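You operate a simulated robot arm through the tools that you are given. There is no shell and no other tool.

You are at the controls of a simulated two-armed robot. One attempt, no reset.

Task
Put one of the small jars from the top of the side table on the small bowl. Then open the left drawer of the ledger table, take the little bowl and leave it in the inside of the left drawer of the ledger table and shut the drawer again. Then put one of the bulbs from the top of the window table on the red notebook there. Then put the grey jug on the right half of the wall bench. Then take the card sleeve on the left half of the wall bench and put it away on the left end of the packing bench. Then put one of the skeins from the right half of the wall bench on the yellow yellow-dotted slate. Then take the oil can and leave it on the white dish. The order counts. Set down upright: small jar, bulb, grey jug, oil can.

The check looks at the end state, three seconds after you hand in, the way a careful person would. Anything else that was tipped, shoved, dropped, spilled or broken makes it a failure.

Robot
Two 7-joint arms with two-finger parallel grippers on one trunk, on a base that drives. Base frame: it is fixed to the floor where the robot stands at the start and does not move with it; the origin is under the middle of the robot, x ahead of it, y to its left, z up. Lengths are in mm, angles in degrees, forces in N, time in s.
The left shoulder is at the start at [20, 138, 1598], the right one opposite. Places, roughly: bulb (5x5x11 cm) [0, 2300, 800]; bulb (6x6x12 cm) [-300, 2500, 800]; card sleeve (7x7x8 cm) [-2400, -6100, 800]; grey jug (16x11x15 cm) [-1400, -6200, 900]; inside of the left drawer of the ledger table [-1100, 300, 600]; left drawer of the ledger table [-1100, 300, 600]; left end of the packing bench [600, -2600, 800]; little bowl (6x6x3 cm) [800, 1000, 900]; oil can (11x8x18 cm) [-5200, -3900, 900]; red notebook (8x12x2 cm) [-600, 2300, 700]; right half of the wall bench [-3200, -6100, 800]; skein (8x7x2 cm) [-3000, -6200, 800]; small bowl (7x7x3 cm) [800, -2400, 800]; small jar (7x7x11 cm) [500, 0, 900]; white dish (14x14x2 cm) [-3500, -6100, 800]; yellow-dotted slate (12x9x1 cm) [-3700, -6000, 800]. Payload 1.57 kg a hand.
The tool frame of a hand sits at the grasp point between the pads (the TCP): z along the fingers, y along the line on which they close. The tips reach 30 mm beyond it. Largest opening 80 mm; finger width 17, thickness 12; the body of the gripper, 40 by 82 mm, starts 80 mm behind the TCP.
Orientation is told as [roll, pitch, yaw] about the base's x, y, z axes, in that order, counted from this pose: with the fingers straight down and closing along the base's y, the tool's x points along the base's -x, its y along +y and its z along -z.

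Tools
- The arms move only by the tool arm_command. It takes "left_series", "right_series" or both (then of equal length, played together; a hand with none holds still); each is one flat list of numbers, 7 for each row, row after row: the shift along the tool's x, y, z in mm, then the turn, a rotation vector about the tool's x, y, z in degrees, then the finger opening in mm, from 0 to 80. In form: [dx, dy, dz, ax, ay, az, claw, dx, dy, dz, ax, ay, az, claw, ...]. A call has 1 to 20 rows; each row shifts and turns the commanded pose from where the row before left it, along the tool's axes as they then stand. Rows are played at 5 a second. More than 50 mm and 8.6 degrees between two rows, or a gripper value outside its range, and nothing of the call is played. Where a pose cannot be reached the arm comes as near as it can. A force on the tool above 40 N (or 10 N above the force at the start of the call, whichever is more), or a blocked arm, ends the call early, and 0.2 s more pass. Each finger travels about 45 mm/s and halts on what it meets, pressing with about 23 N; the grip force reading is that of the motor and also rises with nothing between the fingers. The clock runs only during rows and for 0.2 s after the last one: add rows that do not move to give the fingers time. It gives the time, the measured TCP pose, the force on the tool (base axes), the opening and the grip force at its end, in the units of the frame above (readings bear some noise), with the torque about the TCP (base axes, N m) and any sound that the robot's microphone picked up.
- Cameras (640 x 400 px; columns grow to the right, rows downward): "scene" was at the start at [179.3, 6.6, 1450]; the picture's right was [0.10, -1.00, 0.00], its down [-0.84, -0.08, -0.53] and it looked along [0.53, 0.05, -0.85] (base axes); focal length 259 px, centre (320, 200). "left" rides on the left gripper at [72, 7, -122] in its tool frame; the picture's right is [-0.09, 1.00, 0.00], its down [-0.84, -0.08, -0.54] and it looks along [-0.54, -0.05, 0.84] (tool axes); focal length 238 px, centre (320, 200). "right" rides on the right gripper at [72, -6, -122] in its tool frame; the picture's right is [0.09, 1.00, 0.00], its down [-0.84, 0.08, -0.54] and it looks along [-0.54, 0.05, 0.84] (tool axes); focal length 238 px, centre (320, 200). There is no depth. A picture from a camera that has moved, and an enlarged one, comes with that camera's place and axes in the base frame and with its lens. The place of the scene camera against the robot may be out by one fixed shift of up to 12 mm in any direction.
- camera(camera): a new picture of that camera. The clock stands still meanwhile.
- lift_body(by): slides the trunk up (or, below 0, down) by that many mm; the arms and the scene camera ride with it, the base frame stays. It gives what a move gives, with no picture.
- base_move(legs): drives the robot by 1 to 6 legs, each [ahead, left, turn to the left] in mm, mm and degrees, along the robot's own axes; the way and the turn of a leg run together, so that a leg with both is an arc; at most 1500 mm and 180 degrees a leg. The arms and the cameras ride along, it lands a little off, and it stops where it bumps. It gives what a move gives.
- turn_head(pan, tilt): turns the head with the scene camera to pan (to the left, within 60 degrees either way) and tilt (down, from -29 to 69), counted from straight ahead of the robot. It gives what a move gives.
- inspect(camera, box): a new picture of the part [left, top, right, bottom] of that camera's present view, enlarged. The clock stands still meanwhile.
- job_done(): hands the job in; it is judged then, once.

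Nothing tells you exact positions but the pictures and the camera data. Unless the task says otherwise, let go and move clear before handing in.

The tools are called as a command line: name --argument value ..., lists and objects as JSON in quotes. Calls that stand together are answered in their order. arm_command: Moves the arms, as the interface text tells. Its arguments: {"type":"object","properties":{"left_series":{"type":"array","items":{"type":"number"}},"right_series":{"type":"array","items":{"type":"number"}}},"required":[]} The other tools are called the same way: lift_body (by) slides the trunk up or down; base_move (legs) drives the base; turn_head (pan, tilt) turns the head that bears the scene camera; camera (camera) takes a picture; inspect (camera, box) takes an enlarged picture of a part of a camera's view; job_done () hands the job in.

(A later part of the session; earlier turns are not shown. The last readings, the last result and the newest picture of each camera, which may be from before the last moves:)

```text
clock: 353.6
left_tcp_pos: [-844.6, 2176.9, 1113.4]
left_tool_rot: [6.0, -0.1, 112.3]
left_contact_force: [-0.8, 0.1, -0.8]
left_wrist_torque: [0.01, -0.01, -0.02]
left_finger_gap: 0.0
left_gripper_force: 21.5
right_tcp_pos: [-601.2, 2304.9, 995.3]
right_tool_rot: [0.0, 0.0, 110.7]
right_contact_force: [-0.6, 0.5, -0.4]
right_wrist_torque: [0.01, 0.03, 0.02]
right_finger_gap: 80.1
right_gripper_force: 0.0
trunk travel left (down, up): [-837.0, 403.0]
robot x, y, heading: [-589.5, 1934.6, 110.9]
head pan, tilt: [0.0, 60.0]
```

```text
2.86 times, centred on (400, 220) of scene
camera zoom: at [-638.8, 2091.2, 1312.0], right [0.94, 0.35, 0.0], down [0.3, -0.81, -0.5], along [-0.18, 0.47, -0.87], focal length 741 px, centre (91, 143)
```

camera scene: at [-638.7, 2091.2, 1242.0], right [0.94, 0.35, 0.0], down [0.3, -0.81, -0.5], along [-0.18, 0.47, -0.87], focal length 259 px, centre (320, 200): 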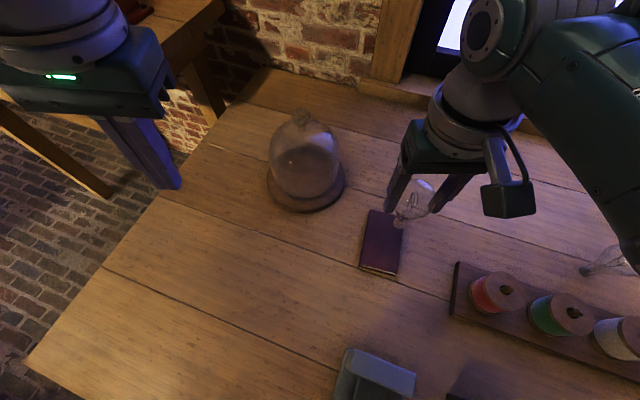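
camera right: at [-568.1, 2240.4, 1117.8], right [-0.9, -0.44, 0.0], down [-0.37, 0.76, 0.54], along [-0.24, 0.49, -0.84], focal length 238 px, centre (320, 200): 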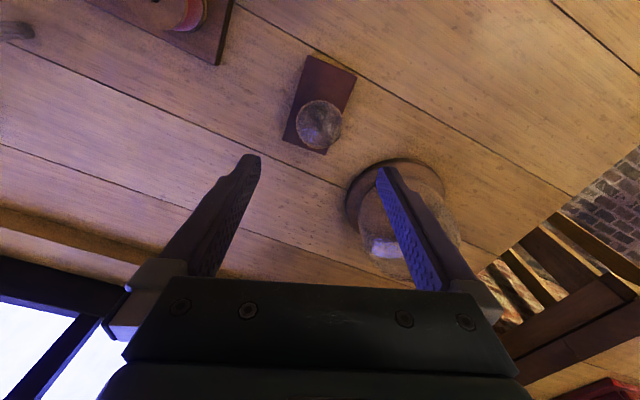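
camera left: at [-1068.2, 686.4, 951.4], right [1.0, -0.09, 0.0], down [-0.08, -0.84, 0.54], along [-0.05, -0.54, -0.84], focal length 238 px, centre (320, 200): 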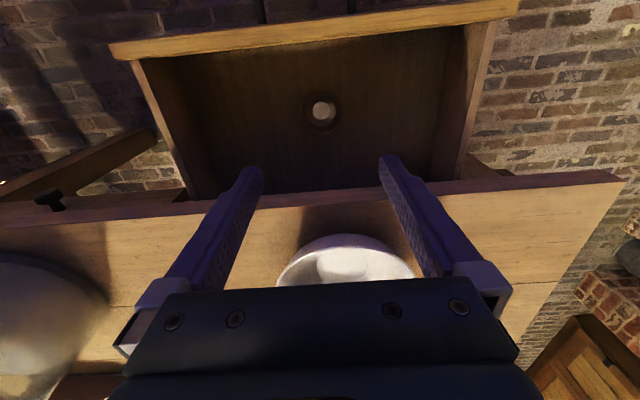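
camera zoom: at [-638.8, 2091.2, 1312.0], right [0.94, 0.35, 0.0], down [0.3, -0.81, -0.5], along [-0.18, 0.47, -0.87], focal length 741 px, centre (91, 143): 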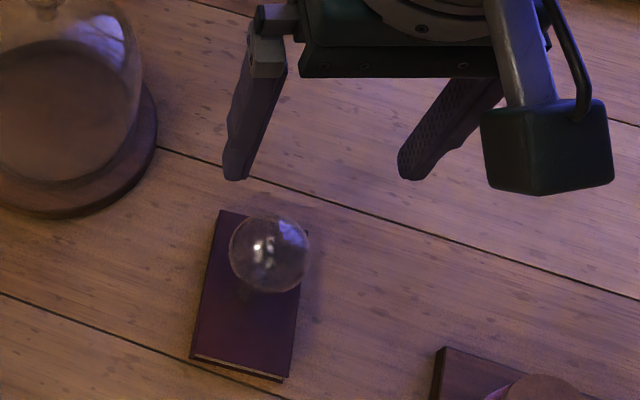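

The bulb stands upright on the notebook. Next is the grey jug at the far wall; I'll back out, turn and drive down the lane.

lift_body --by 150

base_move --legs '[[-450, 0, 0], [0, 0, 159.3], [0, 280, 0], [1500, 0, 0], [1500, 0, 0], [1500, 0, 0]]'

turn_head --pan 0 --tilt 15

camera --camera "scene"

```text
clock: 355.3
left_tcp_pos: [-846.0, 2176.6, 1263.2]
left_tool_rot: [5.9, -0.1, 112.4]
left_contact_force: [-0.4, 0.0, -0.2]
left_wrist_torque: [-0.02, -0.04, -0.02]
left_finger_gap: 0.0
left_gripper_force: 21.1
right_tcp_pos: [-601.3, 2305.7, 1145.4]
right_tool_rot: [0.0, 0.2, 110.7]
right_contact_force: [-0.3, -0.5, 0.9]
right_wrist_torque: [-0.01, -0.01, 0.03]
right_finger_gap: 80.0
right_gripper_force: 0.0
trunk travel left (down, up): [-987.0, 253.0]
robot x, y, heading: [-590.5, 1937.6, 110.8]
head pan, tilt: [0.0, 60.0]
```

```text
clock: 387.3
left_tcp_pos: [327.4, -3251.2, 1263.7]
left_tool_rot: [6.0, -0.1, -84.3]
left_contact_force: [0.1, -0.8, 0.5]
left_wrist_torque: [-0.02, -0.02, 0.02]
left_finger_gap: 0.1
left_gripper_force: 21.7
right_tcp_pos: [56.7, -3305.4, 1146.9]
right_tool_rot: [0.0, 0.2, -85.8]
right_contact_force: [0.2, -0.2, 0.2]
right_wrist_torque: [0.04, -0.01, -0.04]
right_finger_gap: 79.9
right_gripper_force: 0.1
trunk travel left (down, up): [-987.0, 253.0]
robot x, y, heading: [154.7, -2946.0, -85.8]
head pan, tilt: [0.0, 60.0]
```

```text
clock: 388.4
left_tcp_pos: [326.7, -3251.4, 1262.7]
left_tool_rot: [6.0, -0.2, -84.2]
left_contact_force: [0.3, 0.2, 1.1]
left_wrist_torque: [0.03, -0.03, -0.03]
left_finger_gap: 0.0
left_gripper_force: 20.7
right_tcp_pos: [56.8, -3305.1, 1145.0]
right_tool_rot: [0.0, 0.1, -85.8]
right_contact_force: [0.2, 0.7, 0.0]
right_wrist_torque: [0.01, 0.01, -0.03]
right_finger_gap: 80.1
right_gripper_force: 0.1
trunk travel left (down, up): [-987.0, 253.0]
robot x, y, heading: [150.0, -2949.1, -86.3]
head pan, tilt: [0.0, 15.0]
```

```text
taken
camera scene: at [176.7, -3140.6, 1528.2], right [-1.0, -0.07, 0.0], down [-0.02, 0.26, -0.97], along [0.07, -0.96, -0.26], focal length 259 px, centre (320, 200)
```

scene: 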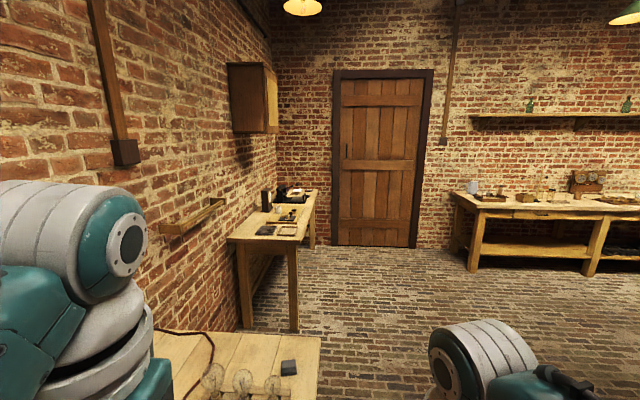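

base_move --legs '[[0, 0, -3.7], [1000, -600, 0], [900, -950, 0]]'

turn_head --pan 0 --tilt 25

camera --camera "scene"

turn_head --pan -50 --tilt 15

camera --camera "scene"

```text
clock: 400.8
left_tcp_pos: [-1231.7, -5132.3, 1263.7]
left_tool_rot: [6.0, -0.1, -89.7]
left_contact_force: [0.3, 0.5, -0.4]
left_wrist_torque: [0.0, -0.01, 0.01]
left_finger_gap: 0.0
left_gripper_force: 21.1
right_tcp_pos: [-1505.6, -5158.7, 1146.2]
right_tool_rot: [0.1, 0.3, -91.4]
right_contact_force: [-0.4, 0.4, -0.1]
right_wrist_torque: [-0.04, 0.04, 0.05]
right_finger_gap: 79.6
right_gripper_force: 0.0
trunk travel left (down, up): [-987.0, 253.0]
robot x, y, heading: [-1375.9, -4813.5, -91.6]
head pan, tilt: [0.0, 15.0]
```

```text
clock: 401.5
left_tcp_pos: [-1230.6, -5133.5, 1263.2]
left_tool_rot: [6.1, -0.1, -89.7]
left_contact_force: [-0.2, 0.0, -0.6]
left_wrist_torque: [0.02, 0.02, 0.0]
left_finger_gap: 0.0
left_gripper_force: 21.5
right_tcp_pos: [-1504.4, -5159.2, 1146.2]
right_tool_rot: [0.0, 0.1, -91.3]
right_contact_force: [0.9, -0.4, -0.4]
right_wrist_torque: [-0.05, 0.01, 0.04]
right_finger_gap: 80.2
right_gripper_force: 0.1
trunk travel left (down, up): [-987.0, 253.0]
robot x, y, heading: [-1375.6, -4814.8, -91.5]
head pan, tilt: [0.0, 25.0]
```

```text
taken
camera scene: at [-1369.5, -5005.3, 1512.1], right [-1.0, 0.03, 0.0], down [0.01, 0.42, -0.91], along [-0.02, -0.91, -0.42], focal length 259 px, centre (320, 200)
```

scene: 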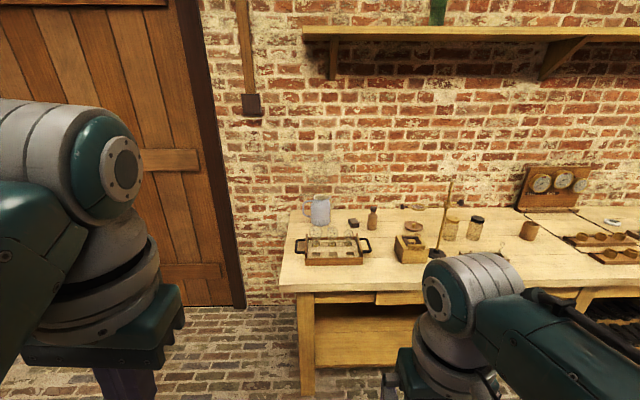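

```text
clock: 402.7
left_tcp_pos: [-1229.4, -5132.8, 1262.6]
left_tool_rot: [5.9, 0.0, -89.7]
left_contact_force: [0.9, 0.6, 0.2]
left_wrist_torque: [0.0, -0.01, -0.03]
left_finger_gap: 0.0
left_gripper_force: 21.3
right_tcp_pos: [-1505.7, -5159.2, 1145.2]
right_tool_rot: [0.0, 0.1, -91.3]
right_contact_force: [0.3, -0.4, -1.2]
right_wrist_torque: [0.0, 0.0, -0.04]
right_finger_gap: 80.0
right_gripper_force: 0.2
trunk travel left (down, up): [-987.0, 253.0]
robot x, y, heading: [-1373.3, -4813.9, -91.2]
head pan, tilt: [-50.0, 15.0]
```

```text
taken
camera scene: at [-1440.1, -4971.4, 1528.3], right [-0.62, 0.78, 0.0], down [0.2, 0.16, -0.97], along [-0.76, -0.6, -0.26], focal length 259 px, centre (320, 200)
```

scene: 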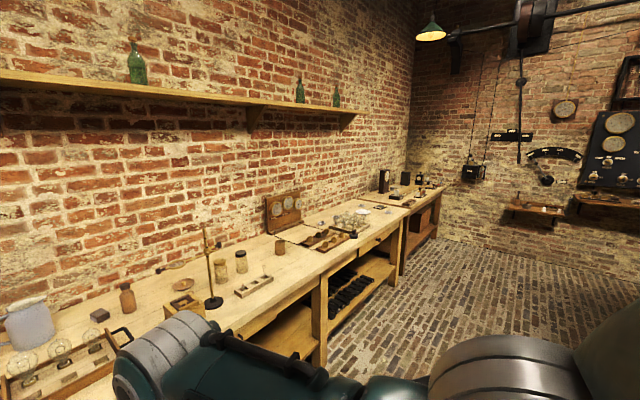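

inspect --camera "scene" --box '[240, 160, 480, 300]'

inspect --camera "scene" --box '[100, 200, 300, 330]'

inspect --camera "scene" --box '[0, 280, 160, 400]'

```text
2.67 times, centred on (360, 230) of scene
camera zoom: at [-1440.1, -4971.4, 1528.3], right [-0.62, 0.78, 0.0], down [0.2, 0.16, -0.97], along [-0.76, -0.6, -0.26], focal length 691 px, centre (213, 120)
```

zoom: 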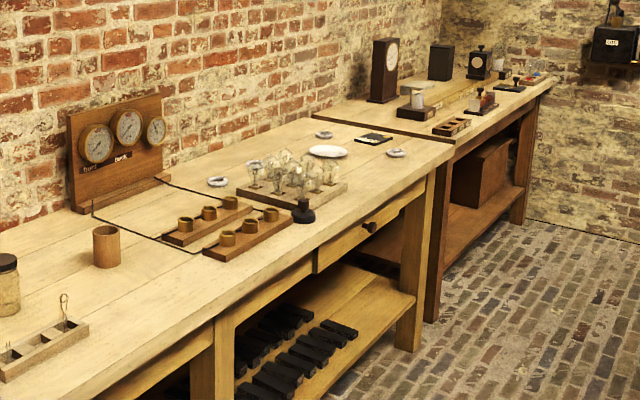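

```text
3.08 times, centred on (200, 265) of scene
camera zoom: at [-1440.1, -4971.4, 1528.3], right [-0.62, 0.78, 0.0], down [0.2, 0.16, -0.97], along [-0.76, -0.6, -0.26], focal length 798 px, centre (689, 0)
```

zoom: 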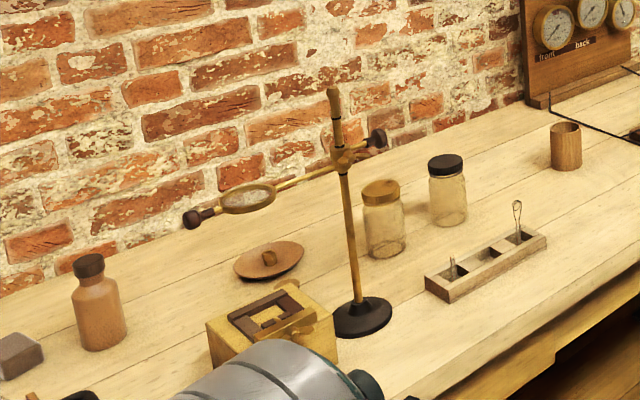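

```text
3.33 times, centred on (80, 340) of scene
camera zoom: at [-1440.1, -4971.4, 1528.3], right [-0.62, 0.78, 0.0], down [0.2, 0.16, -0.97], along [-0.76, -0.6, -0.26], focal length 864 px, centre (1120, -267)
```

zoom: 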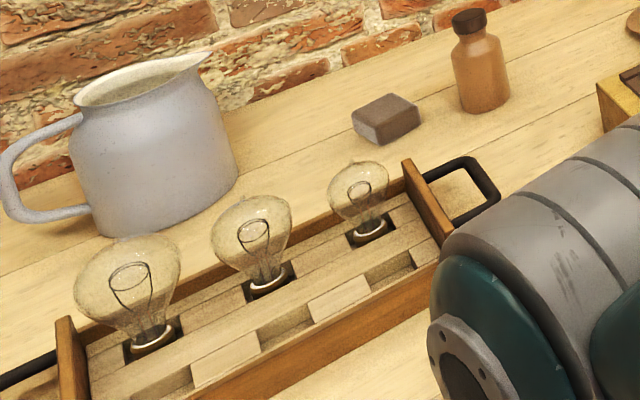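

base_move --legs '[[0, 0, 1.3], [850, 100, 0]]'

turn_head --pan -8 --tilt 50

camera --camera "scene"

camera --camera "right"

```text
clock: 407.6
left_tcp_pos: [-1135.6, -5991.3, 1262.5]
left_tool_rot: [5.9, -0.2, -89.2]
left_contact_force: [0.4, 0.3, -0.2]
left_wrist_torque: [0.0, 0.01, 0.01]
left_finger_gap: 0.0
left_gripper_force: 21.1
right_tcp_pos: [-1408.6, -6020.8, 1146.3]
right_tool_rot: [-0.1, 0.2, -90.7]
right_contact_force: [-0.1, -0.5, -0.6]
right_wrist_torque: [-0.02, 0.0, 0.02]
right_finger_gap: 79.8
right_gripper_force: 0.0
trunk travel left (down, up): [-987.0, 253.0]
robot x, y, heading: [-1276.3, -5675.7, -90.6]
head pan, tilt: [-50.0, 15.0]
```

```text
clock: 408.7
left_tcp_pos: [-1134.6, -5991.2, 1264.2]
left_tool_rot: [6.1, -0.1, -89.1]
left_contact_force: [-1.1, -0.1, -0.9]
left_wrist_torque: [-0.04, 0.01, 0.01]
left_finger_gap: 0.0
left_gripper_force: 20.9
right_tcp_pos: [-1408.5, -6021.3, 1145.3]
right_tool_rot: [0.0, 0.3, -90.7]
right_contact_force: [-0.8, -0.4, 0.6]
right_wrist_torque: [0.01, 0.0, -0.01]
right_finger_gap: 80.0
right_gripper_force: 0.1
trunk travel left (down, up): [-987.0, 253.0]
robot x, y, heading: [-1283.7, -5673.8, -90.8]
head pan, tilt: [-8.0, 50.0]
```

```text
taken
camera scene: at [-1285.6, -5849.4, 1474.6], right [-0.99, 0.15, 0.0], down [0.12, 0.76, -0.64], along [-0.1, -0.64, -0.77], focal length 259 px, centre (320, 200)
```

scene: 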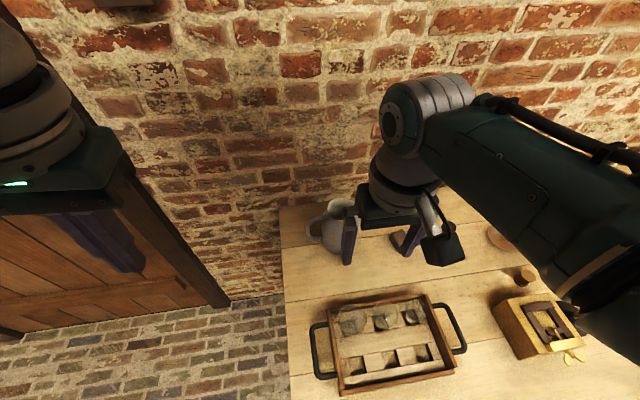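

```text
taken
camera right: at [-1413.2, -5948.5, 1267.7], right [1.0, 0.08, 0.0], down [0.07, -0.84, 0.54], along [0.04, -0.54, -0.84], focal length 238 px, centre (320, 200)
```

right: 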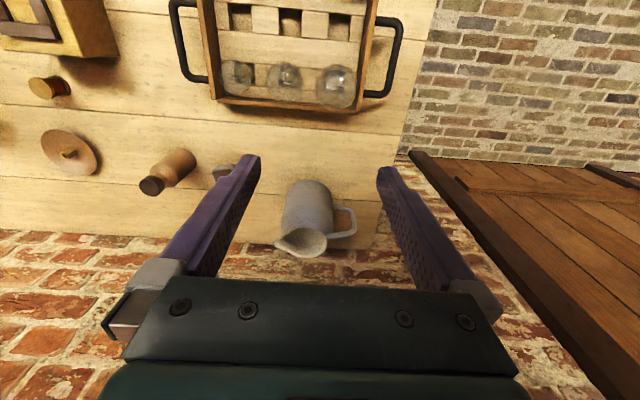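

base_move --legs '[[190, 0, 0.6]]'

camera --camera "right"

inspect --camera "right" --box '[240, 60, 420, 195]'

camera --camera "scene"

```text
clock: 410.3
left_tcp_pos: [-1130.9, -6177.5, 1262.7]
left_tool_rot: [5.9, -0.1, -88.2]
left_contact_force: [1.1, 0.4, 0.3]
left_wrist_torque: [-0.03, -0.02, 0.04]
left_finger_gap: 0.3
left_gripper_force: 21.3
right_tcp_pos: [-1404.1, -6210.8, 1145.8]
right_tool_rot: [-0.1, 0.2, -89.8]
right_contact_force: [0.9, -0.2, -0.8]
right_wrist_torque: [0.01, -0.01, -0.01]
right_finger_gap: 80.2
right_gripper_force: 0.1
trunk travel left (down, up): [-987.0, 253.0]
robot x, y, heading: [-1281.4, -5858.7, -90.0]
head pan, tilt: [-8.0, 50.0]
```

```text
taken
camera right: at [-1410.3, -6138.5, 1267.6], right [1.0, 0.1, 0.0], down [0.08, -0.84, 0.54], along [0.05, -0.54, -0.84], focal length 238 px, centre (320, 200)
```

right: 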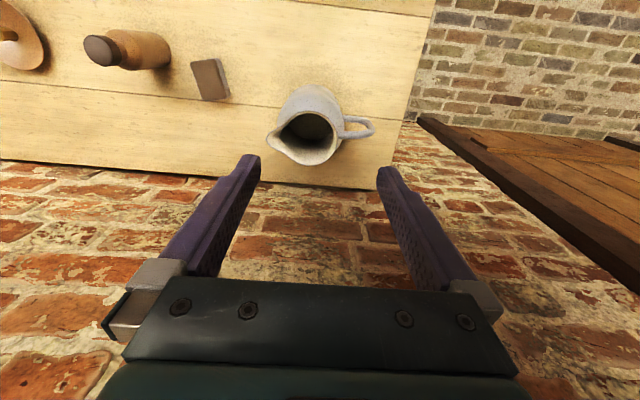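

```text
2.96 times, centred on (330, 128) of right
camera zoom: at [-1410.3, -6138.5, 1267.6], right [1.0, 0.1, 0.0], down [0.08, -0.84, 0.54], along [0.05, -0.54, -0.84], focal length 706 px, centre (290, 415)
```

zoom: 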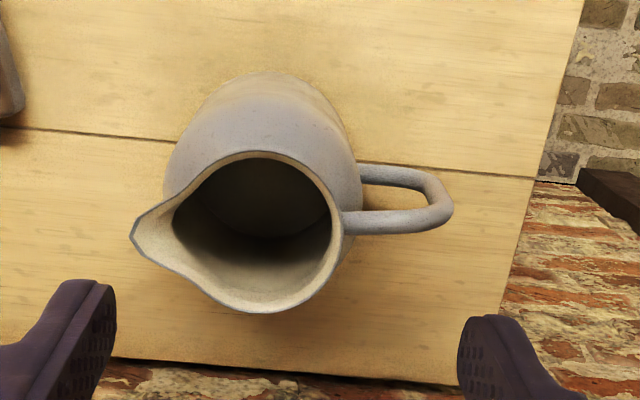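

```text
taken
camera scene: at [-1284.2, -6037.8, 1474.6], right [-0.99, 0.14, 0.0], down [0.11, 0.76, -0.64], along [-0.09, -0.64, -0.77], focal length 259 px, centre (320, 200)
```

scene: 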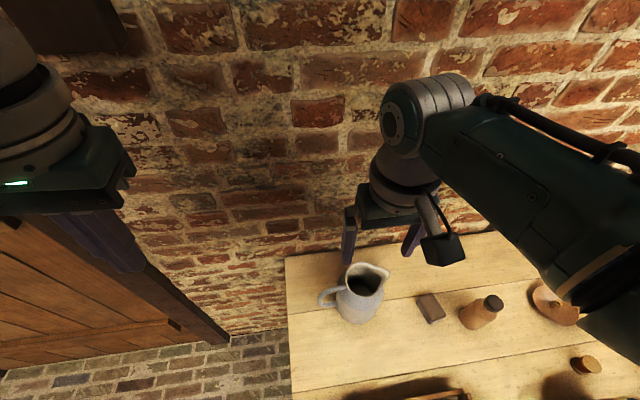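

The jug's rim is about 70 mm across at roughly (-1413, -6239), too wide lower down, so I'll pinch its near wall deeply with one finger inside. First I'll yaw the right hand 90° so it closes along y.

arm_command --right_series '[0, 0, 0, 0, 0, -8.5, 80, 0, 0, 0, 0, 0, -8.5, 80, 0, 0, 0, 0, 0, -8.5, 80, 0, 0, 0, 0, 0, -8.5, 80, 0, 0, 0, 0, 0, -8.5, 80, 0, 0, 0, 0, 0, -8.5, 80, 0, 0, 0, 0, 0, -8.5, 80, 0, 0, 0, 0, 0, -8.5, 80, 0, 0, 0, 0, 0, -8.5, 80, 0, 0, 0, 0, 0, -8.5, 80, 0, 0, 0, 0, 0, -5.2, 80, 0, 0, 0, 0, 0, 0, 80]'

camera --camera "right"

camera --camera "scene"

```text
clock: 412.9
left_tcp_pos: [-1131.8, -6176.7, 1263.6]
left_tool_rot: [6.1, -0.1, -88.1]
left_contact_force: [0.0, 0.0, -0.3]
left_wrist_torque: [-0.01, 0.0, -0.01]
left_finger_gap: 0.0
left_gripper_force: 21.2
right_tcp_pos: [-1404.5, -6210.7, 1145.3]
right_tool_rot: [0.2, 0.0, 0.6]
right_contact_force: [0.2, 1.0, 0.1]
right_wrist_torque: [0.01, -0.01, 0.0]
right_finger_gap: 80.2
right_gripper_force: 0.0
trunk travel left (down, up): [-987.0, 253.0]
robot x, y, heading: [-1284.2, -5859.0, -90.1]
head pan, tilt: [-8.0, 50.0]
```

```text
taken
camera right: at [-1475.1, -6218.4, 1267.4], right [-0.1, 0.99, 0.0], down [0.84, 0.08, 0.54], along [0.54, 0.06, -0.84], focal length 238 px, centre (320, 200)
```

right: 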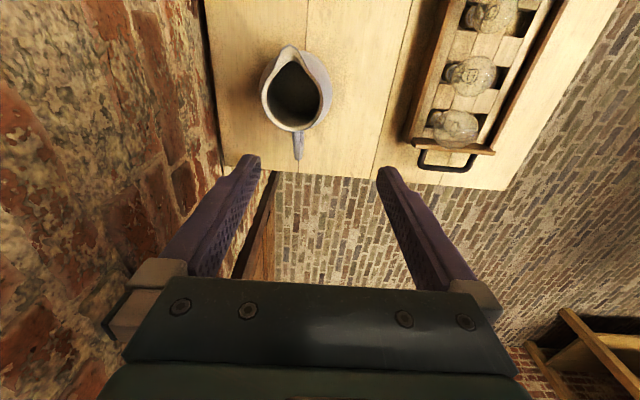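

```text
taken
camera scene: at [-1284.2, -6037.8, 1474.6], right [-0.99, 0.14, 0.0], down [0.11, 0.76, -0.64], along [-0.09, -0.64, -0.77], focal length 259 px, centre (320, 200)
```

scene: 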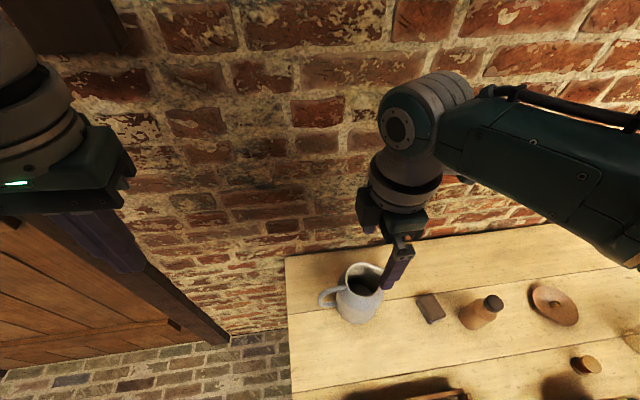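

inspect --camera "right" --box '[235, 30, 365, 170]'

```text
2.86 times, centred on (300, 100) of right
camera zoom: at [-1475.1, -6218.4, 1267.4], right [-0.1, 0.99, 0.0], down [0.84, 0.08, 0.54], along [0.54, 0.06, -0.84], focal length 681 px, centre (377, 486)
```

zoom: 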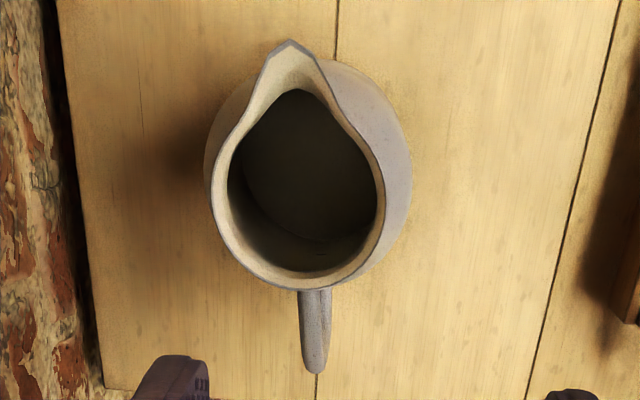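

arm_command --right_series '[8, -6, 40, 0, 0, 0, 80, 7, -6, 45, 0, 0, 0, 80, 0, 0, 0, -7, 0, 0, 80, 0, 0, 0, 0, 0, 0, 80]'

camera --camera "right"

inspect --camera "scene" --box '[300, 170, 480, 330]'

```text
clock: 413.9
left_tcp_pos: [-1131.6, -6176.6, 1263.1]
left_tool_rot: [6.1, -0.1, -88.2]
left_contact_force: [0.2, -0.6, 0.7]
left_wrist_torque: [-0.02, 0.0, -0.01]
left_finger_gap: 0.0
left_gripper_force: 21.0
right_tcp_pos: [-1426.9, -6180.4, 1079.8]
right_tool_rot: [7.3, 0.1, 0.4]
right_contact_force: [0.5, 0.1, -0.7]
right_wrist_torque: [0.01, 0.02, -0.01]
right_finger_gap: 80.1
right_gripper_force: 0.0
right hand out of reach, approached as far as the arm can: row 2, 3
trunk travel left (down, up): [-987.0, 253.0]
robot x, y, heading: [-1282.8, -5861.0, -89.7]
head pan, tilt: [-8.0, 50.0]
```

```text
taken
camera right: at [-1497.9, -6201.7, 1201.9], right [-0.1, 0.99, 0.13], down [0.84, 0.01, 0.55], along [0.54, 0.16, -0.83], focal length 238 px, centre (320, 200)
```

right: 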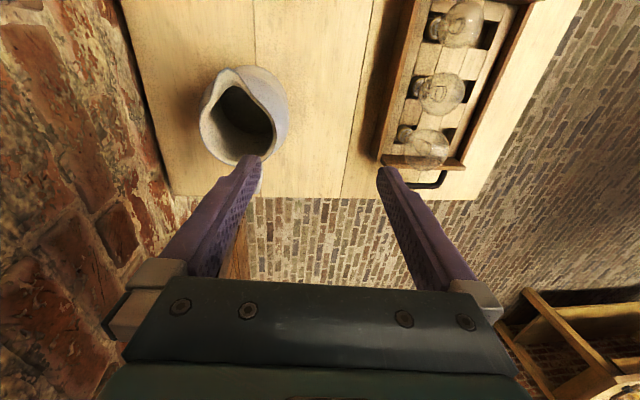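

```text
2.50 times, centred on (390, 250) of scene
camera zoom: at [-1284.2, -6037.8, 1474.6], right [-0.99, 0.14, 0.0], down [0.11, 0.76, -0.64], along [-0.09, -0.64, -0.77], focal length 648 px, centre (145, 75)
```

zoom: 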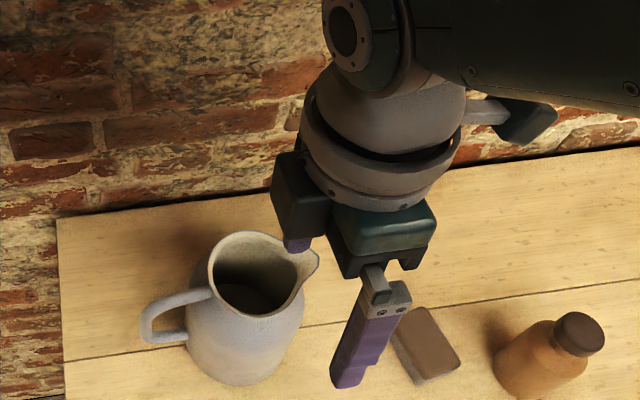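

arm_command --right_series '[0, 0, -45, 0, 0, 0, 80, 0, 0, -45, 0, 0, 0, 80, 0, 0, 0, 0, 0, 0, 80, 0, 0, 0, 0, 0, 0, 80]'

camera --camera "right"

```text
clock: 414.9
left_tcp_pos: [-1130.2, -6177.2, 1263.6]
left_tool_rot: [6.1, -0.1, -88.2]
left_contact_force: [0.3, 0.0, -0.2]
left_wrist_torque: [0.01, -0.02, 0.0]
left_finger_gap: 0.0
left_gripper_force: 20.9
right_tcp_pos: [-1422.4, -6229.7, 1142.3]
right_tool_rot: [7.3, 0.1, 0.4]
right_contact_force: [0.3, 0.0, 0.1]
right_wrist_torque: [-0.01, 0.01, 0.01]
right_finger_gap: 79.8
right_gripper_force: 0.1
right hand out of reach, approached as far as the arm can: row 1, 2
trunk travel left (down, up): [-987.0, 253.0]
robot x, y, heading: [-1282.7, -5863.4, -90.0]
head pan, tilt: [-8.0, 50.0]
```

```text
taken
camera right: at [-1492.5, -6251.6, 1262.9], right [-0.1, 0.99, 0.13], down [0.84, 0.01, 0.55], along [0.54, 0.16, -0.83], focal length 238 px, centre (320, 200)
```

right: 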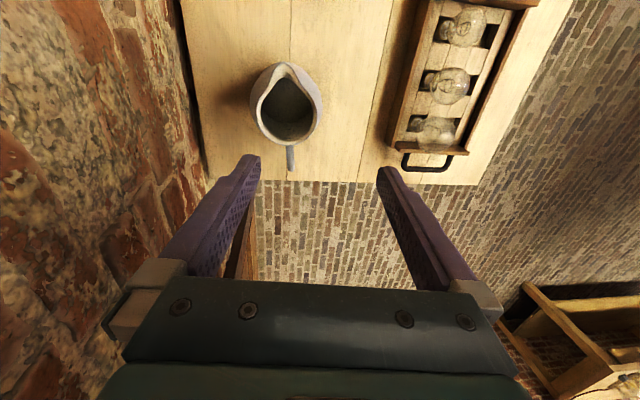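

base_move --legs '[[40, 0, 0]]'

arm_command --right_series '[0, 25, 0, 0, 0, 0, 80, 0, 25, 0, 0, 0, 0, 80, 0, 0, 0, 0, 0, 0, 80]'

lift_body --by -100

camera --camera "right"

inspect --camera "right" --box '[215, 20, 345, 160]'

```text
clock: 415.8
left_tcp_pos: [-1131.0, -6216.2, 1263.1]
left_tool_rot: [6.0, -0.1, -88.2]
left_contact_force: [-0.3, -0.8, 0.3]
left_wrist_torque: [0.0, -0.02, 0.03]
left_finger_gap: 0.0
left_gripper_force: 21.2
right_tcp_pos: [-1422.5, -6268.2, 1142.0]
right_tool_rot: [7.5, 0.1, 0.5]
right_contact_force: [0.9, 0.1, 0.2]
right_wrist_torque: [0.01, -0.03, -0.01]
right_finger_gap: 80.1
right_gripper_force: 0.1
trunk travel left (down, up): [-987.0, 253.0]
robot x, y, heading: [-1285.3, -5899.5, -90.1]
head pan, tilt: [-8.0, 50.0]
```

```text
clock: 416.6
left_tcp_pos: [-1131.5, -6217.3, 1262.8]
left_tool_rot: [6.0, -0.1, -88.0]
left_contact_force: [-0.2, 0.1, 0.1]
left_wrist_torque: [-0.02, -0.01, 0.01]
left_finger_gap: 0.0
left_gripper_force: 21.2
right_tcp_pos: [-1416.2, -6255.5, 1126.2]
right_tool_rot: [7.5, 0.1, 0.4]
right_contact_force: [0.1, -0.3, 0.0]
right_wrist_torque: [0.0, 0.0, 0.0]
right_finger_gap: 80.1
right_gripper_force: 0.2
right hand out of reach, approached as far as the arm can: row 1, 2
trunk travel left (down, up): [-987.0, 253.0]
robot x, y, heading: [-1282.7, -5899.5, -89.9]
head pan, tilt: [-8.0, 50.0]
```

```text
clock: 417.9
left_tcp_pos: [-1132.0, -6216.8, 1162.2]
left_tool_rot: [6.1, -0.1, -88.2]
left_contact_force: [-0.1, -0.7, -0.4]
left_wrist_torque: [-0.04, 0.03, 0.01]
left_finger_gap: 0.2
left_gripper_force: 20.6
right_tcp_pos: [-1415.9, -6254.5, 1027.2]
right_tool_rot: [7.4, 0.1, 0.4]
right_contact_force: [-0.7, 0.0, -1.0]
right_wrist_torque: [0.0, 0.0, -0.03]
right_finger_gap: 79.9
right_gripper_force: 0.0
trunk travel left (down, up): [-887.0, 353.0]
robot x, y, heading: [-1285.6, -5898.0, -90.0]
head pan, tilt: [-8.0, 50.0]
```

```text
taken
camera right: at [-1486.4, -6278.6, 1146.8], right [-0.1, 0.99, 0.13], down [0.84, 0.01, 0.55], along [0.54, 0.16, -0.83], focal length 238 px, centre (320, 200)
```

right: 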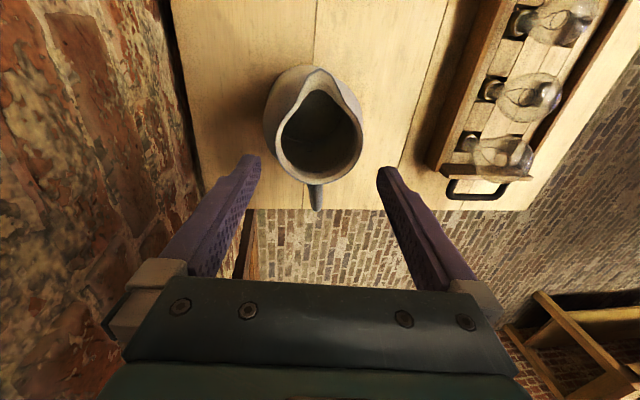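

```text
2.86 times, centred on (280, 90) of right
camera zoom: at [-1486.4, -6278.6, 1146.8], right [-0.1, 0.99, 0.13], down [0.84, 0.01, 0.55], along [0.54, 0.16, -0.83], focal length 681 px, centre (434, 514)
```

zoom: 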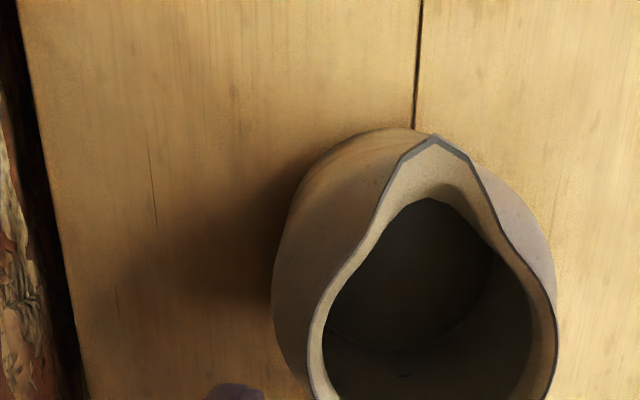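

arm_command --right_series '[0, 0, -45, 0, 0, 0, 80, 0, 0, -45, 0, 0, 0, 80, 0, 0, 0, 0, 0, 0, 80, 0, 0, 0, 0, 0, 0, 80]'

camera --camera "scene"

```text
clock: 418.9
left_tcp_pos: [-1131.3, -6216.7, 1163.2]
left_tool_rot: [6.2, -0.1, -88.2]
left_contact_force: [0.5, 0.6, -0.5]
left_wrist_torque: [-0.04, 0.06, -0.01]
left_finger_gap: 0.0
left_gripper_force: 20.8
right_tcp_pos: [-1411.8, -6299.1, 1096.5]
right_tool_rot: [7.7, 0.1, 0.4]
right_contact_force: [-0.1, 0.6, 0.0]
right_wrist_torque: [0.0, -0.04, 0.0]
right_finger_gap: 80.3
right_gripper_force: 0.0
right hand out of reach, approached as far as the arm can: row 1, 2
trunk travel left (down, up): [-887.0, 353.0]
robot x, y, heading: [-1284.2, -5903.1, -90.1]
head pan, tilt: [-8.0, 50.0]
```

```text
taken
camera scene: at [-1284.1, -6077.7, 1374.6], right [-0.99, 0.14, 0.0], down [0.11, 0.76, -0.64], along [-0.09, -0.64, -0.77], focal length 259 px, centre (320, 200)
```

scene: 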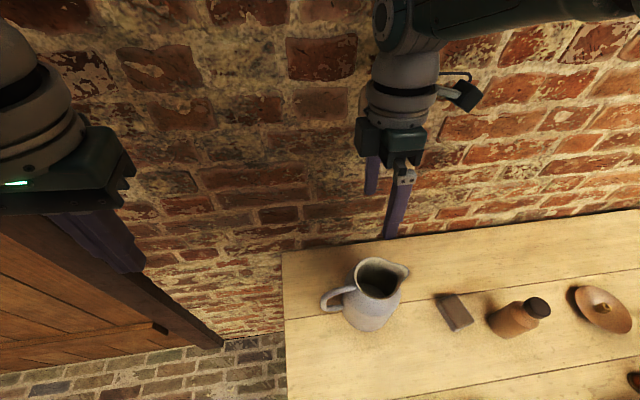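

arm_command --right_series '[0, 40, 0, 0, 0, 0, 80, 0, 40, 0, 0, 0, 0, 80, 0, 40, 0, 0, 0, 0, 80, 0, 0, 0, 0, 0, 0, 80, 0, 0, 0, 0, 0, 0, 80]'

camera --camera "scene"

```text
clock: 420.1
left_tcp_pos: [-1130.1, -6216.6, 1163.4]
left_tool_rot: [6.1, -0.1, -88.2]
left_contact_force: [0.0, -1.0, 0.3]
left_wrist_torque: [-0.06, -0.02, 0.0]
left_finger_gap: 0.0
left_gripper_force: 21.5
right_tcp_pos: [-1395.3, -6278.2, 1066.0]
right_tool_rot: [7.5, 0.1, 0.4]
right_contact_force: [0.2, 0.2, 0.0]
right_wrist_torque: [0.03, 0.01, -0.06]
right_finger_gap: 80.0
right_gripper_force: 0.0
right hand out of reach, approached as far as the arm can: row 1, 2, 3
trunk travel left (down, up): [-887.0, 353.0]
robot x, y, heading: [-1287.8, -5903.3, -90.0]
head pan, tilt: [-8.0, 50.0]
```

```text
taken
camera scene: at [-1284.1, -6077.7, 1374.6], right [-0.99, 0.14, 0.0], down [0.11, 0.76, -0.64], along [-0.09, -0.64, -0.77], focal length 259 px, centre (320, 200)
```

scene: 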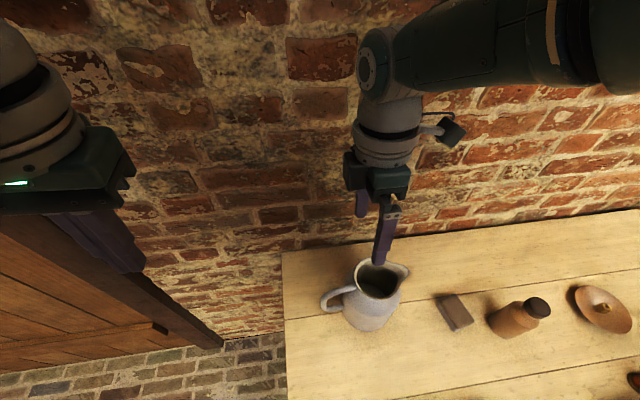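

Yawing a full 90° puts the arm at a limit. I'll turn back to 45° and pinch the rim between the handle and the near side.

arm_command --right_series '[0, 0, 0, 0, 0, 8.5, 80, 0, 0, 0, 0, 0, 8.5, 80, 0, 0, 0, 0, 0, 8.5, 80, 0, 0, 0, 0, 0, 8.5, 80, 0, 0, 0, 0, 0, 8.5, 80, 0, 0, 0, 0, 0, 2.5, 80, 0, 0, 0, 0, 0, 0, 80, 0, 0, 0, 0, 0, 0, 80]'

camera --camera "right"

```text
clock: 421.9
left_tcp_pos: [-1130.5, -6216.5, 1163.4]
left_tool_rot: [6.1, -0.1, -88.1]
left_contact_force: [-0.1, -0.7, 0.3]
left_wrist_torque: [-0.02, -0.01, -0.02]
left_finger_gap: 0.0
left_gripper_force: 21.2
right_tcp_pos: [-1394.9, -6278.3, 1065.8]
right_tool_rot: [5.3, 5.4, -44.4]
right_contact_force: [-0.6, 0.4, -1.1]
right_wrist_torque: [0.0, 0.0, -0.01]
right_finger_gap: 80.0
right_gripper_force: 0.0
trunk travel left (down, up): [-887.0, 353.0]
robot x, y, heading: [-1282.6, -5904.2, -90.0]
head pan, tilt: [-8.0, 50.0]
```

```text
taken
camera right: at [-1449.2, -6248.5, 1192.6], right [0.63, 0.77, 0.1], down [0.65, -0.6, 0.47], along [0.42, -0.23, -0.88], focal length 238 px, centre (320, 200)
```

right: 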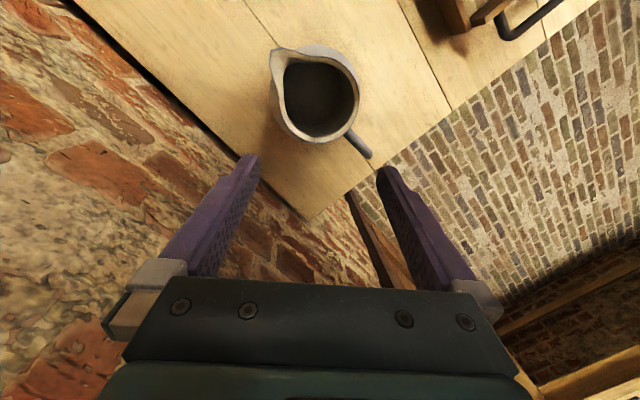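

arm_command --right_series '[20, 15, 0, 0, 0, 0, 80, 20, 15, 4, 0, 0, 0, 80, 0, 0, 0, 0, 0, 0, 80, 0, 0, 0, 0, 0, 0, 80]'

camera --camera "right"

inspect --camera "right" --box '[220, 20, 380, 180]'

```text
clock: 422.9
left_tcp_pos: [-1130.4, -6216.0, 1163.9]
left_tool_rot: [6.1, -0.2, -88.2]
left_contact_force: [-0.5, 0.1, 0.0]
left_wrist_torque: [-0.02, 0.03, -0.04]
left_finger_gap: 0.0
left_gripper_force: 21.1
right_tcp_pos: [-1394.1, -6262.9, 1043.2]
right_tool_rot: [5.3, 5.5, -44.3]
right_contact_force: [-0.7, -0.2, 0.4]
right_wrist_torque: [-0.02, -0.01, 0.03]
right_finger_gap: 79.9
right_gripper_force: 0.1
right hand out of reach, approached as far as the arm can: row 1, 2
trunk travel left (down, up): [-887.0, 353.0]
robot x, y, heading: [-1284.0, -5903.2, -90.0]
head pan, tilt: [-8.0, 50.0]
```

```text
taken
camera right: at [-1448.8, -6233.5, 1170.4], right [0.63, 0.77, 0.1], down [0.65, -0.6, 0.46], along [0.42, -0.23, -0.88], focal length 238 px, centre (320, 200)
```

right: 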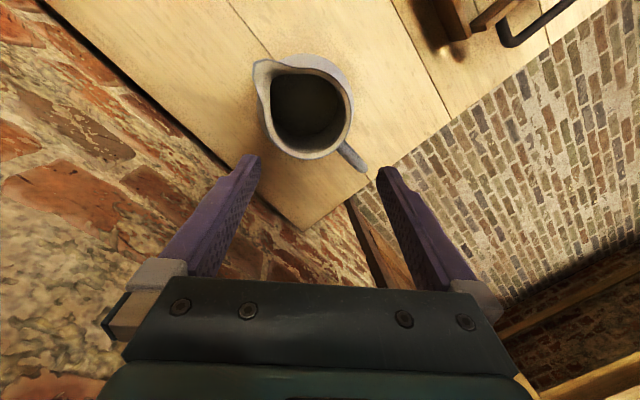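

```text
2.50 times, centred on (300, 100) of right
camera zoom: at [-1448.8, -6233.5, 1170.4], right [0.63, 0.77, 0.1], down [0.65, -0.6, 0.46], along [0.42, -0.23, -0.88], focal length 596 px, centre (370, 450)
```

zoom: 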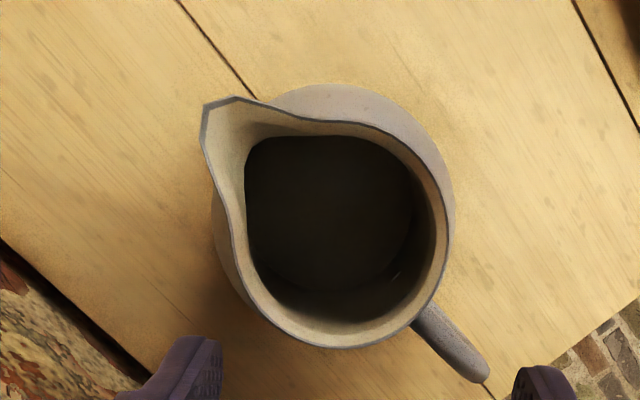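

arm_command --right_series '[0, 0, 0, 7.5, 0, 0, 80, 0, 0, 0, 0, 0, 8.5, 80, 0, 0, 0, 0, 0, 8.5, 80, 0, 0, 0, 0, 0, 8.5, 80, 0, 0, 0, 0, 0, 8.5, 80, 0, 0, 0, 0, 0, 8.5, 80, 0, 0, 0, 0, 0, 3, 80, 0, 0, -30, 0, 0, 0, 80, 20, 0, -30, 0, 0, 0, 80, 20, 0, -20, 0, 0, 0, 80, 0, 0, 0, 0, 0, 0, 80]'

camera --camera "scene"

```text
clock: 425.3
left_tcp_pos: [-1131.7, -6216.3, 1163.1]
left_tool_rot: [6.1, -0.1, -88.3]
left_contact_force: [0.6, 0.2, -0.1]
left_wrist_torque: [0.0, -0.02, 0.0]
left_finger_gap: 0.0
left_gripper_force: 21.1
right_tcp_pos: [-1374.1, -6290.7, 1073.0]
right_tool_rot: [-5.5, 2.3, -89.8]
right_contact_force: [0.6, 0.7, 0.8]
right_wrist_torque: [-0.02, 0.01, -0.03]
right_finger_gap: 79.9
right_gripper_force: 0.0
right hand out of reach, approached as far as the arm can: row 1, 8, 9, 10
trunk travel left (down, up): [-887.0, 353.0]
robot x, y, heading: [-1283.7, -5901.9, -90.0]
head pan, tilt: [-8.0, 50.0]
```

```text
taken
camera scene: at [-1284.1, -6077.7, 1374.6], right [-0.99, 0.14, 0.0], down [0.11, 0.76, -0.64], along [-0.09, -0.64, -0.77], focal length 259 px, centre (320, 200)
```

scene: 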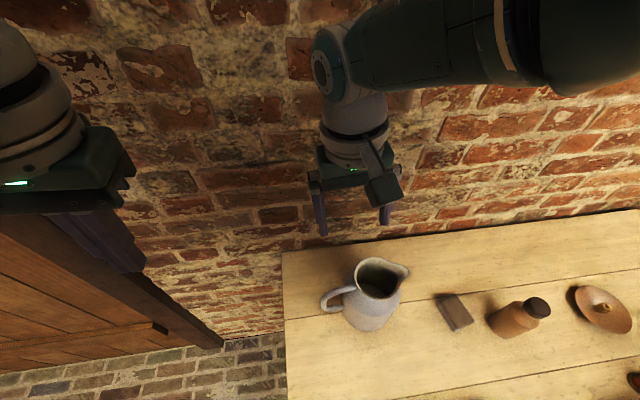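

arm_command --right_series '[30, -15, 0, 0, 0, 0, 80, 40, -15, 0, 0, 0, 0, 80, 40, -15, 0, 0, 0, 0, 80, 40, -10, 0, 0, 0, 0, 80, 20, 0, 0, 0, 0, 0, 80, 0, 0, 0, 0, 0, 0, 80, 0, 0, 0, 0, 0, 0, 80]'

camera --camera "scene"

```text
clock: 426.9
left_tcp_pos: [-1131.2, -6216.0, 1163.2]
left_tool_rot: [6.1, -0.1, -88.1]
left_contact_force: [-0.2, 0.7, -0.5]
left_wrist_torque: [-0.02, -0.01, 0.02]
left_finger_gap: 0.0
left_gripper_force: 20.9
right_tcp_pos: [-1395.6, -6245.6, 1002.5]
right_tool_rot: [-5.4, 2.2, -89.8]
right_contact_force: [0.5, -0.4, -0.2]
right_wrist_torque: [-0.01, -0.02, -0.01]
right_finger_gap: 80.0
right_gripper_force: 0.1
right hand out of reach, approached as far as the arm can: row 1, 2, 3, 4, 5
trunk travel left (down, up): [-887.0, 353.0]
robot x, y, heading: [-1287.5, -5904.2, -89.8]
head pan, tilt: [-8.0, 50.0]
```

```text
taken
camera scene: at [-1284.1, -6077.7, 1374.6], right [-0.99, 0.14, 0.0], down [0.11, 0.76, -0.64], along [-0.09, -0.64, -0.77], focal length 259 px, centre (320, 200)
```

scene: 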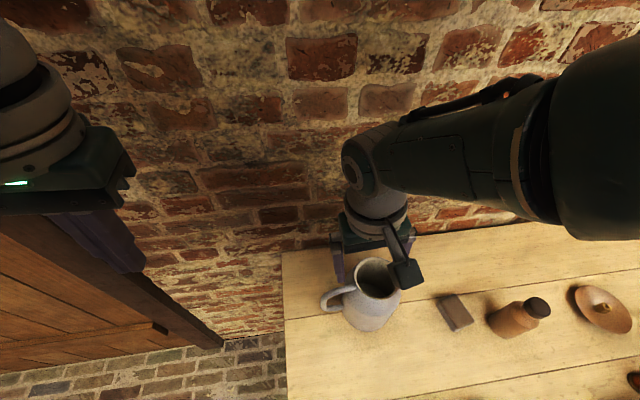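

lift_body --by 180

base_move --legs '[[-300, 0, 0]]'

arm_command --right_series '[30, -40, 0, 0, 0, 0, 80, 30, -40, 0, 0, 0, 0, 80, 30, -40, 0, 0, 0, 0, 80, 30, -40, 0, 0, 0, 0, 80, 0, 0, -40, 0, 0, 0, 80, 0, 0, -40, 0, 0, 0, 80, 0, 0, 0, 0, 0, 0, 80, 0, 0, 0, 0, 0, 0, 80]'

camera --camera "scene"

```text
clock: 428.9
left_tcp_pos: [-1130.9, -6215.5, 1342.9]
left_tool_rot: [6.1, -0.1, -88.2]
left_contact_force: [0.7, 0.4, 0.4]
left_wrist_torque: [0.0, -0.01, 0.02]
left_finger_gap: 0.0
left_gripper_force: 21.3
right_tcp_pos: [-1395.0, -6245.4, 1182.9]
right_tool_rot: [-5.4, 2.2, -89.9]
right_contact_force: [0.3, -0.3, -0.6]
right_wrist_torque: [0.0, 0.02, -0.01]
right_finger_gap: 80.2
right_gripper_force: 0.0
trunk travel left (down, up): [-1067.0, 173.0]
robot x, y, heading: [-1283.2, -5897.1, -89.4]
head pan, tilt: [-8.0, 50.0]
```

```text
clock: 430.9
left_tcp_pos: [-1131.5, -5913.5, 1342.7]
left_tool_rot: [6.1, -0.2, -87.9]
left_contact_force: [-0.7, 0.7, 0.1]
left_wrist_torque: [0.02, 0.01, -0.02]
left_finger_gap: 0.0
left_gripper_force: 21.2
right_tcp_pos: [-1395.1, -5943.1, 1182.5]
right_tool_rot: [-5.5, 2.3, -89.6]
right_contact_force: [0.5, 0.7, -0.1]
right_wrist_torque: [-0.01, 0.01, -0.02]
right_finger_gap: 80.2
right_gripper_force: 0.1
trunk travel left (down, up): [-1067.0, 173.0]
robot x, y, heading: [-1284.9, -5596.5, -89.7]
head pan, tilt: [-8.0, 50.0]
```

```text
clock: 432.8
left_tcp_pos: [-1130.6, -5913.9, 1344.0]
left_tool_rot: [6.2, 0.0, -87.9]
left_contact_force: [-0.7, 0.8, -0.1]
left_wrist_torque: [-0.02, -0.01, 0.04]
left_finger_gap: 0.0
left_gripper_force: 21.1
right_tcp_pos: [-1544.5, -5940.2, 1161.3]
right_tool_rot: [-5.4, 2.4, -89.6]
right_contact_force: [0.6, -0.8, -0.6]
right_wrist_torque: [0.03, 0.0, 0.0]
right_finger_gap: 80.0
right_gripper_force: 0.1
right hand out of reach, approached as far as the arm can: row 1, 2, 3, 4, 5, 6
trunk travel left (down, up): [-1067.0, 173.0]
robot x, y, heading: [-1283.4, -5596.9, -89.2]
head pan, tilt: [-8.0, 50.0]
```

```text
taken
camera scene: at [-1284.3, -5775.4, 1554.6], right [-0.99, 0.13, 0.0], down [0.1, 0.76, -0.64], along [-0.09, -0.64, -0.77], focal length 259 px, centre (320, 200)
```

scene: 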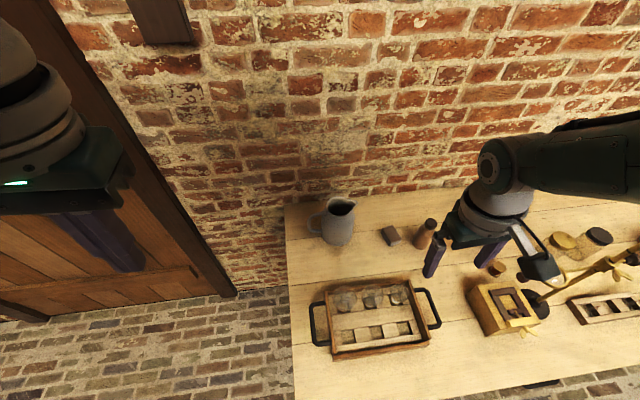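

arm_command --right_series '[20, 40, 0, 0, 0, 0, 80, 20, 40, 0, 0, 0, 0, 80, 20, 40, 0, 0, 0, 0, 80, 20, 40, 0, 0, 0, 0, 80, 20, 40, 0, 0, 0, 0, 80, 0, 40, 0, 0, 0, 0, 80, 0, 40, 0, 0, 0, 0, 80, 0, 0, 0, 0, 0, 0, 80, 0, 0, 0, 0, 0, 0, 80]'

camera --camera "scene"

```text
clock: 434.9
left_tcp_pos: [-1129.9, -5913.7, 1344.1]
left_tool_rot: [6.1, -0.1, -88.0]
left_contact_force: [0.0, 0.0, -0.4]
left_wrist_torque: [0.03, -0.02, 0.01]
left_finger_gap: 0.0
left_gripper_force: 20.8
right_tcp_pos: [-1381.8, -5853.0, 1120.9]
right_tool_rot: [-11.1, 2.2, -93.9]
right_contact_force: [-0.2, -0.3, 0.7]
right_wrist_torque: [0.03, 0.0, -0.03]
right_finger_gap: 79.9
right_gripper_force: 0.1
right hand out of reach, approached as far as the arm can: row 1, 2, 3, 6, 7
trunk travel left (down, up): [-1067.0, 173.0]
robot x, y, heading: [-1287.4, -5596.8, -89.7]
head pan, tilt: [-8.0, 50.0]
stopped in row 9 (right hand): the arm was blocked; the commanded pose is now the measured one
```

```text
taken
camera scene: at [-1283.1, -5774.1, 1552.5], right [-0.99, 0.12, 0.0], down [0.1, 0.78, -0.62], along [-0.08, -0.62, -0.78], focal length 259 px, centre (320, 200)
```

scene: 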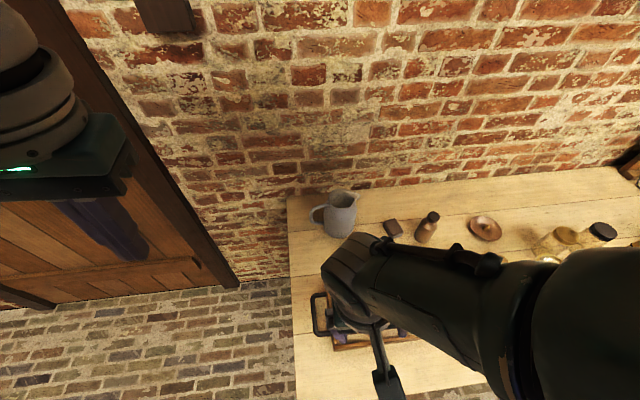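

arm_command --right_series '[0, -12, -40, 0, 0, 0, 80, 0, -12, -40, 0, 0, 0, 80, 0, -12, -40, 0, 0, 0, 80, 0, -12, -40, 0, 0, 0, 80, 0, 0, 0, 0, 0, 0, 80, 0, 0, 0, 0, 0, 0, 80]'

camera --camera "scene"

```text
clock: 436.4
left_tcp_pos: [-1129.6, -5914.0, 1343.1]
left_tool_rot: [6.1, -0.1, -87.8]
left_contact_force: [-0.7, 0.2, -0.8]
left_wrist_torque: [0.0, 0.04, -0.02]
left_finger_gap: 0.2
left_gripper_force: 21.0
right_tcp_pos: [-1363.3, -5933.1, 1203.8]
right_tool_rot: [-11.6, 2.5, -94.4]
right_contact_force: [0.7, -0.1, 1.4]
right_wrist_torque: [-0.03, 0.0, 0.0]
right_finger_gap: 79.9
right_gripper_force: 0.0
right hand out of reach, approached as far as the arm can: row 1, 2, 3, 4
trunk travel left (down, up): [-1067.0, 173.0]
robot x, y, heading: [-1282.7, -5598.4, -89.7]
head pan, tilt: [-8.0, 50.0]
```

```text
taken
camera scene: at [-1269.2, -5789.8, 1585.9], right [-1.0, -0.05, 0.0], down [-0.02, 0.48, -0.88], along [0.05, -0.87, -0.48], focal length 259 px, centre (320, 200)
```

scene: 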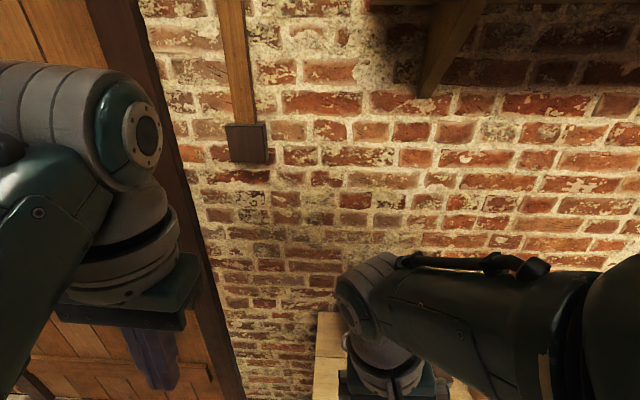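

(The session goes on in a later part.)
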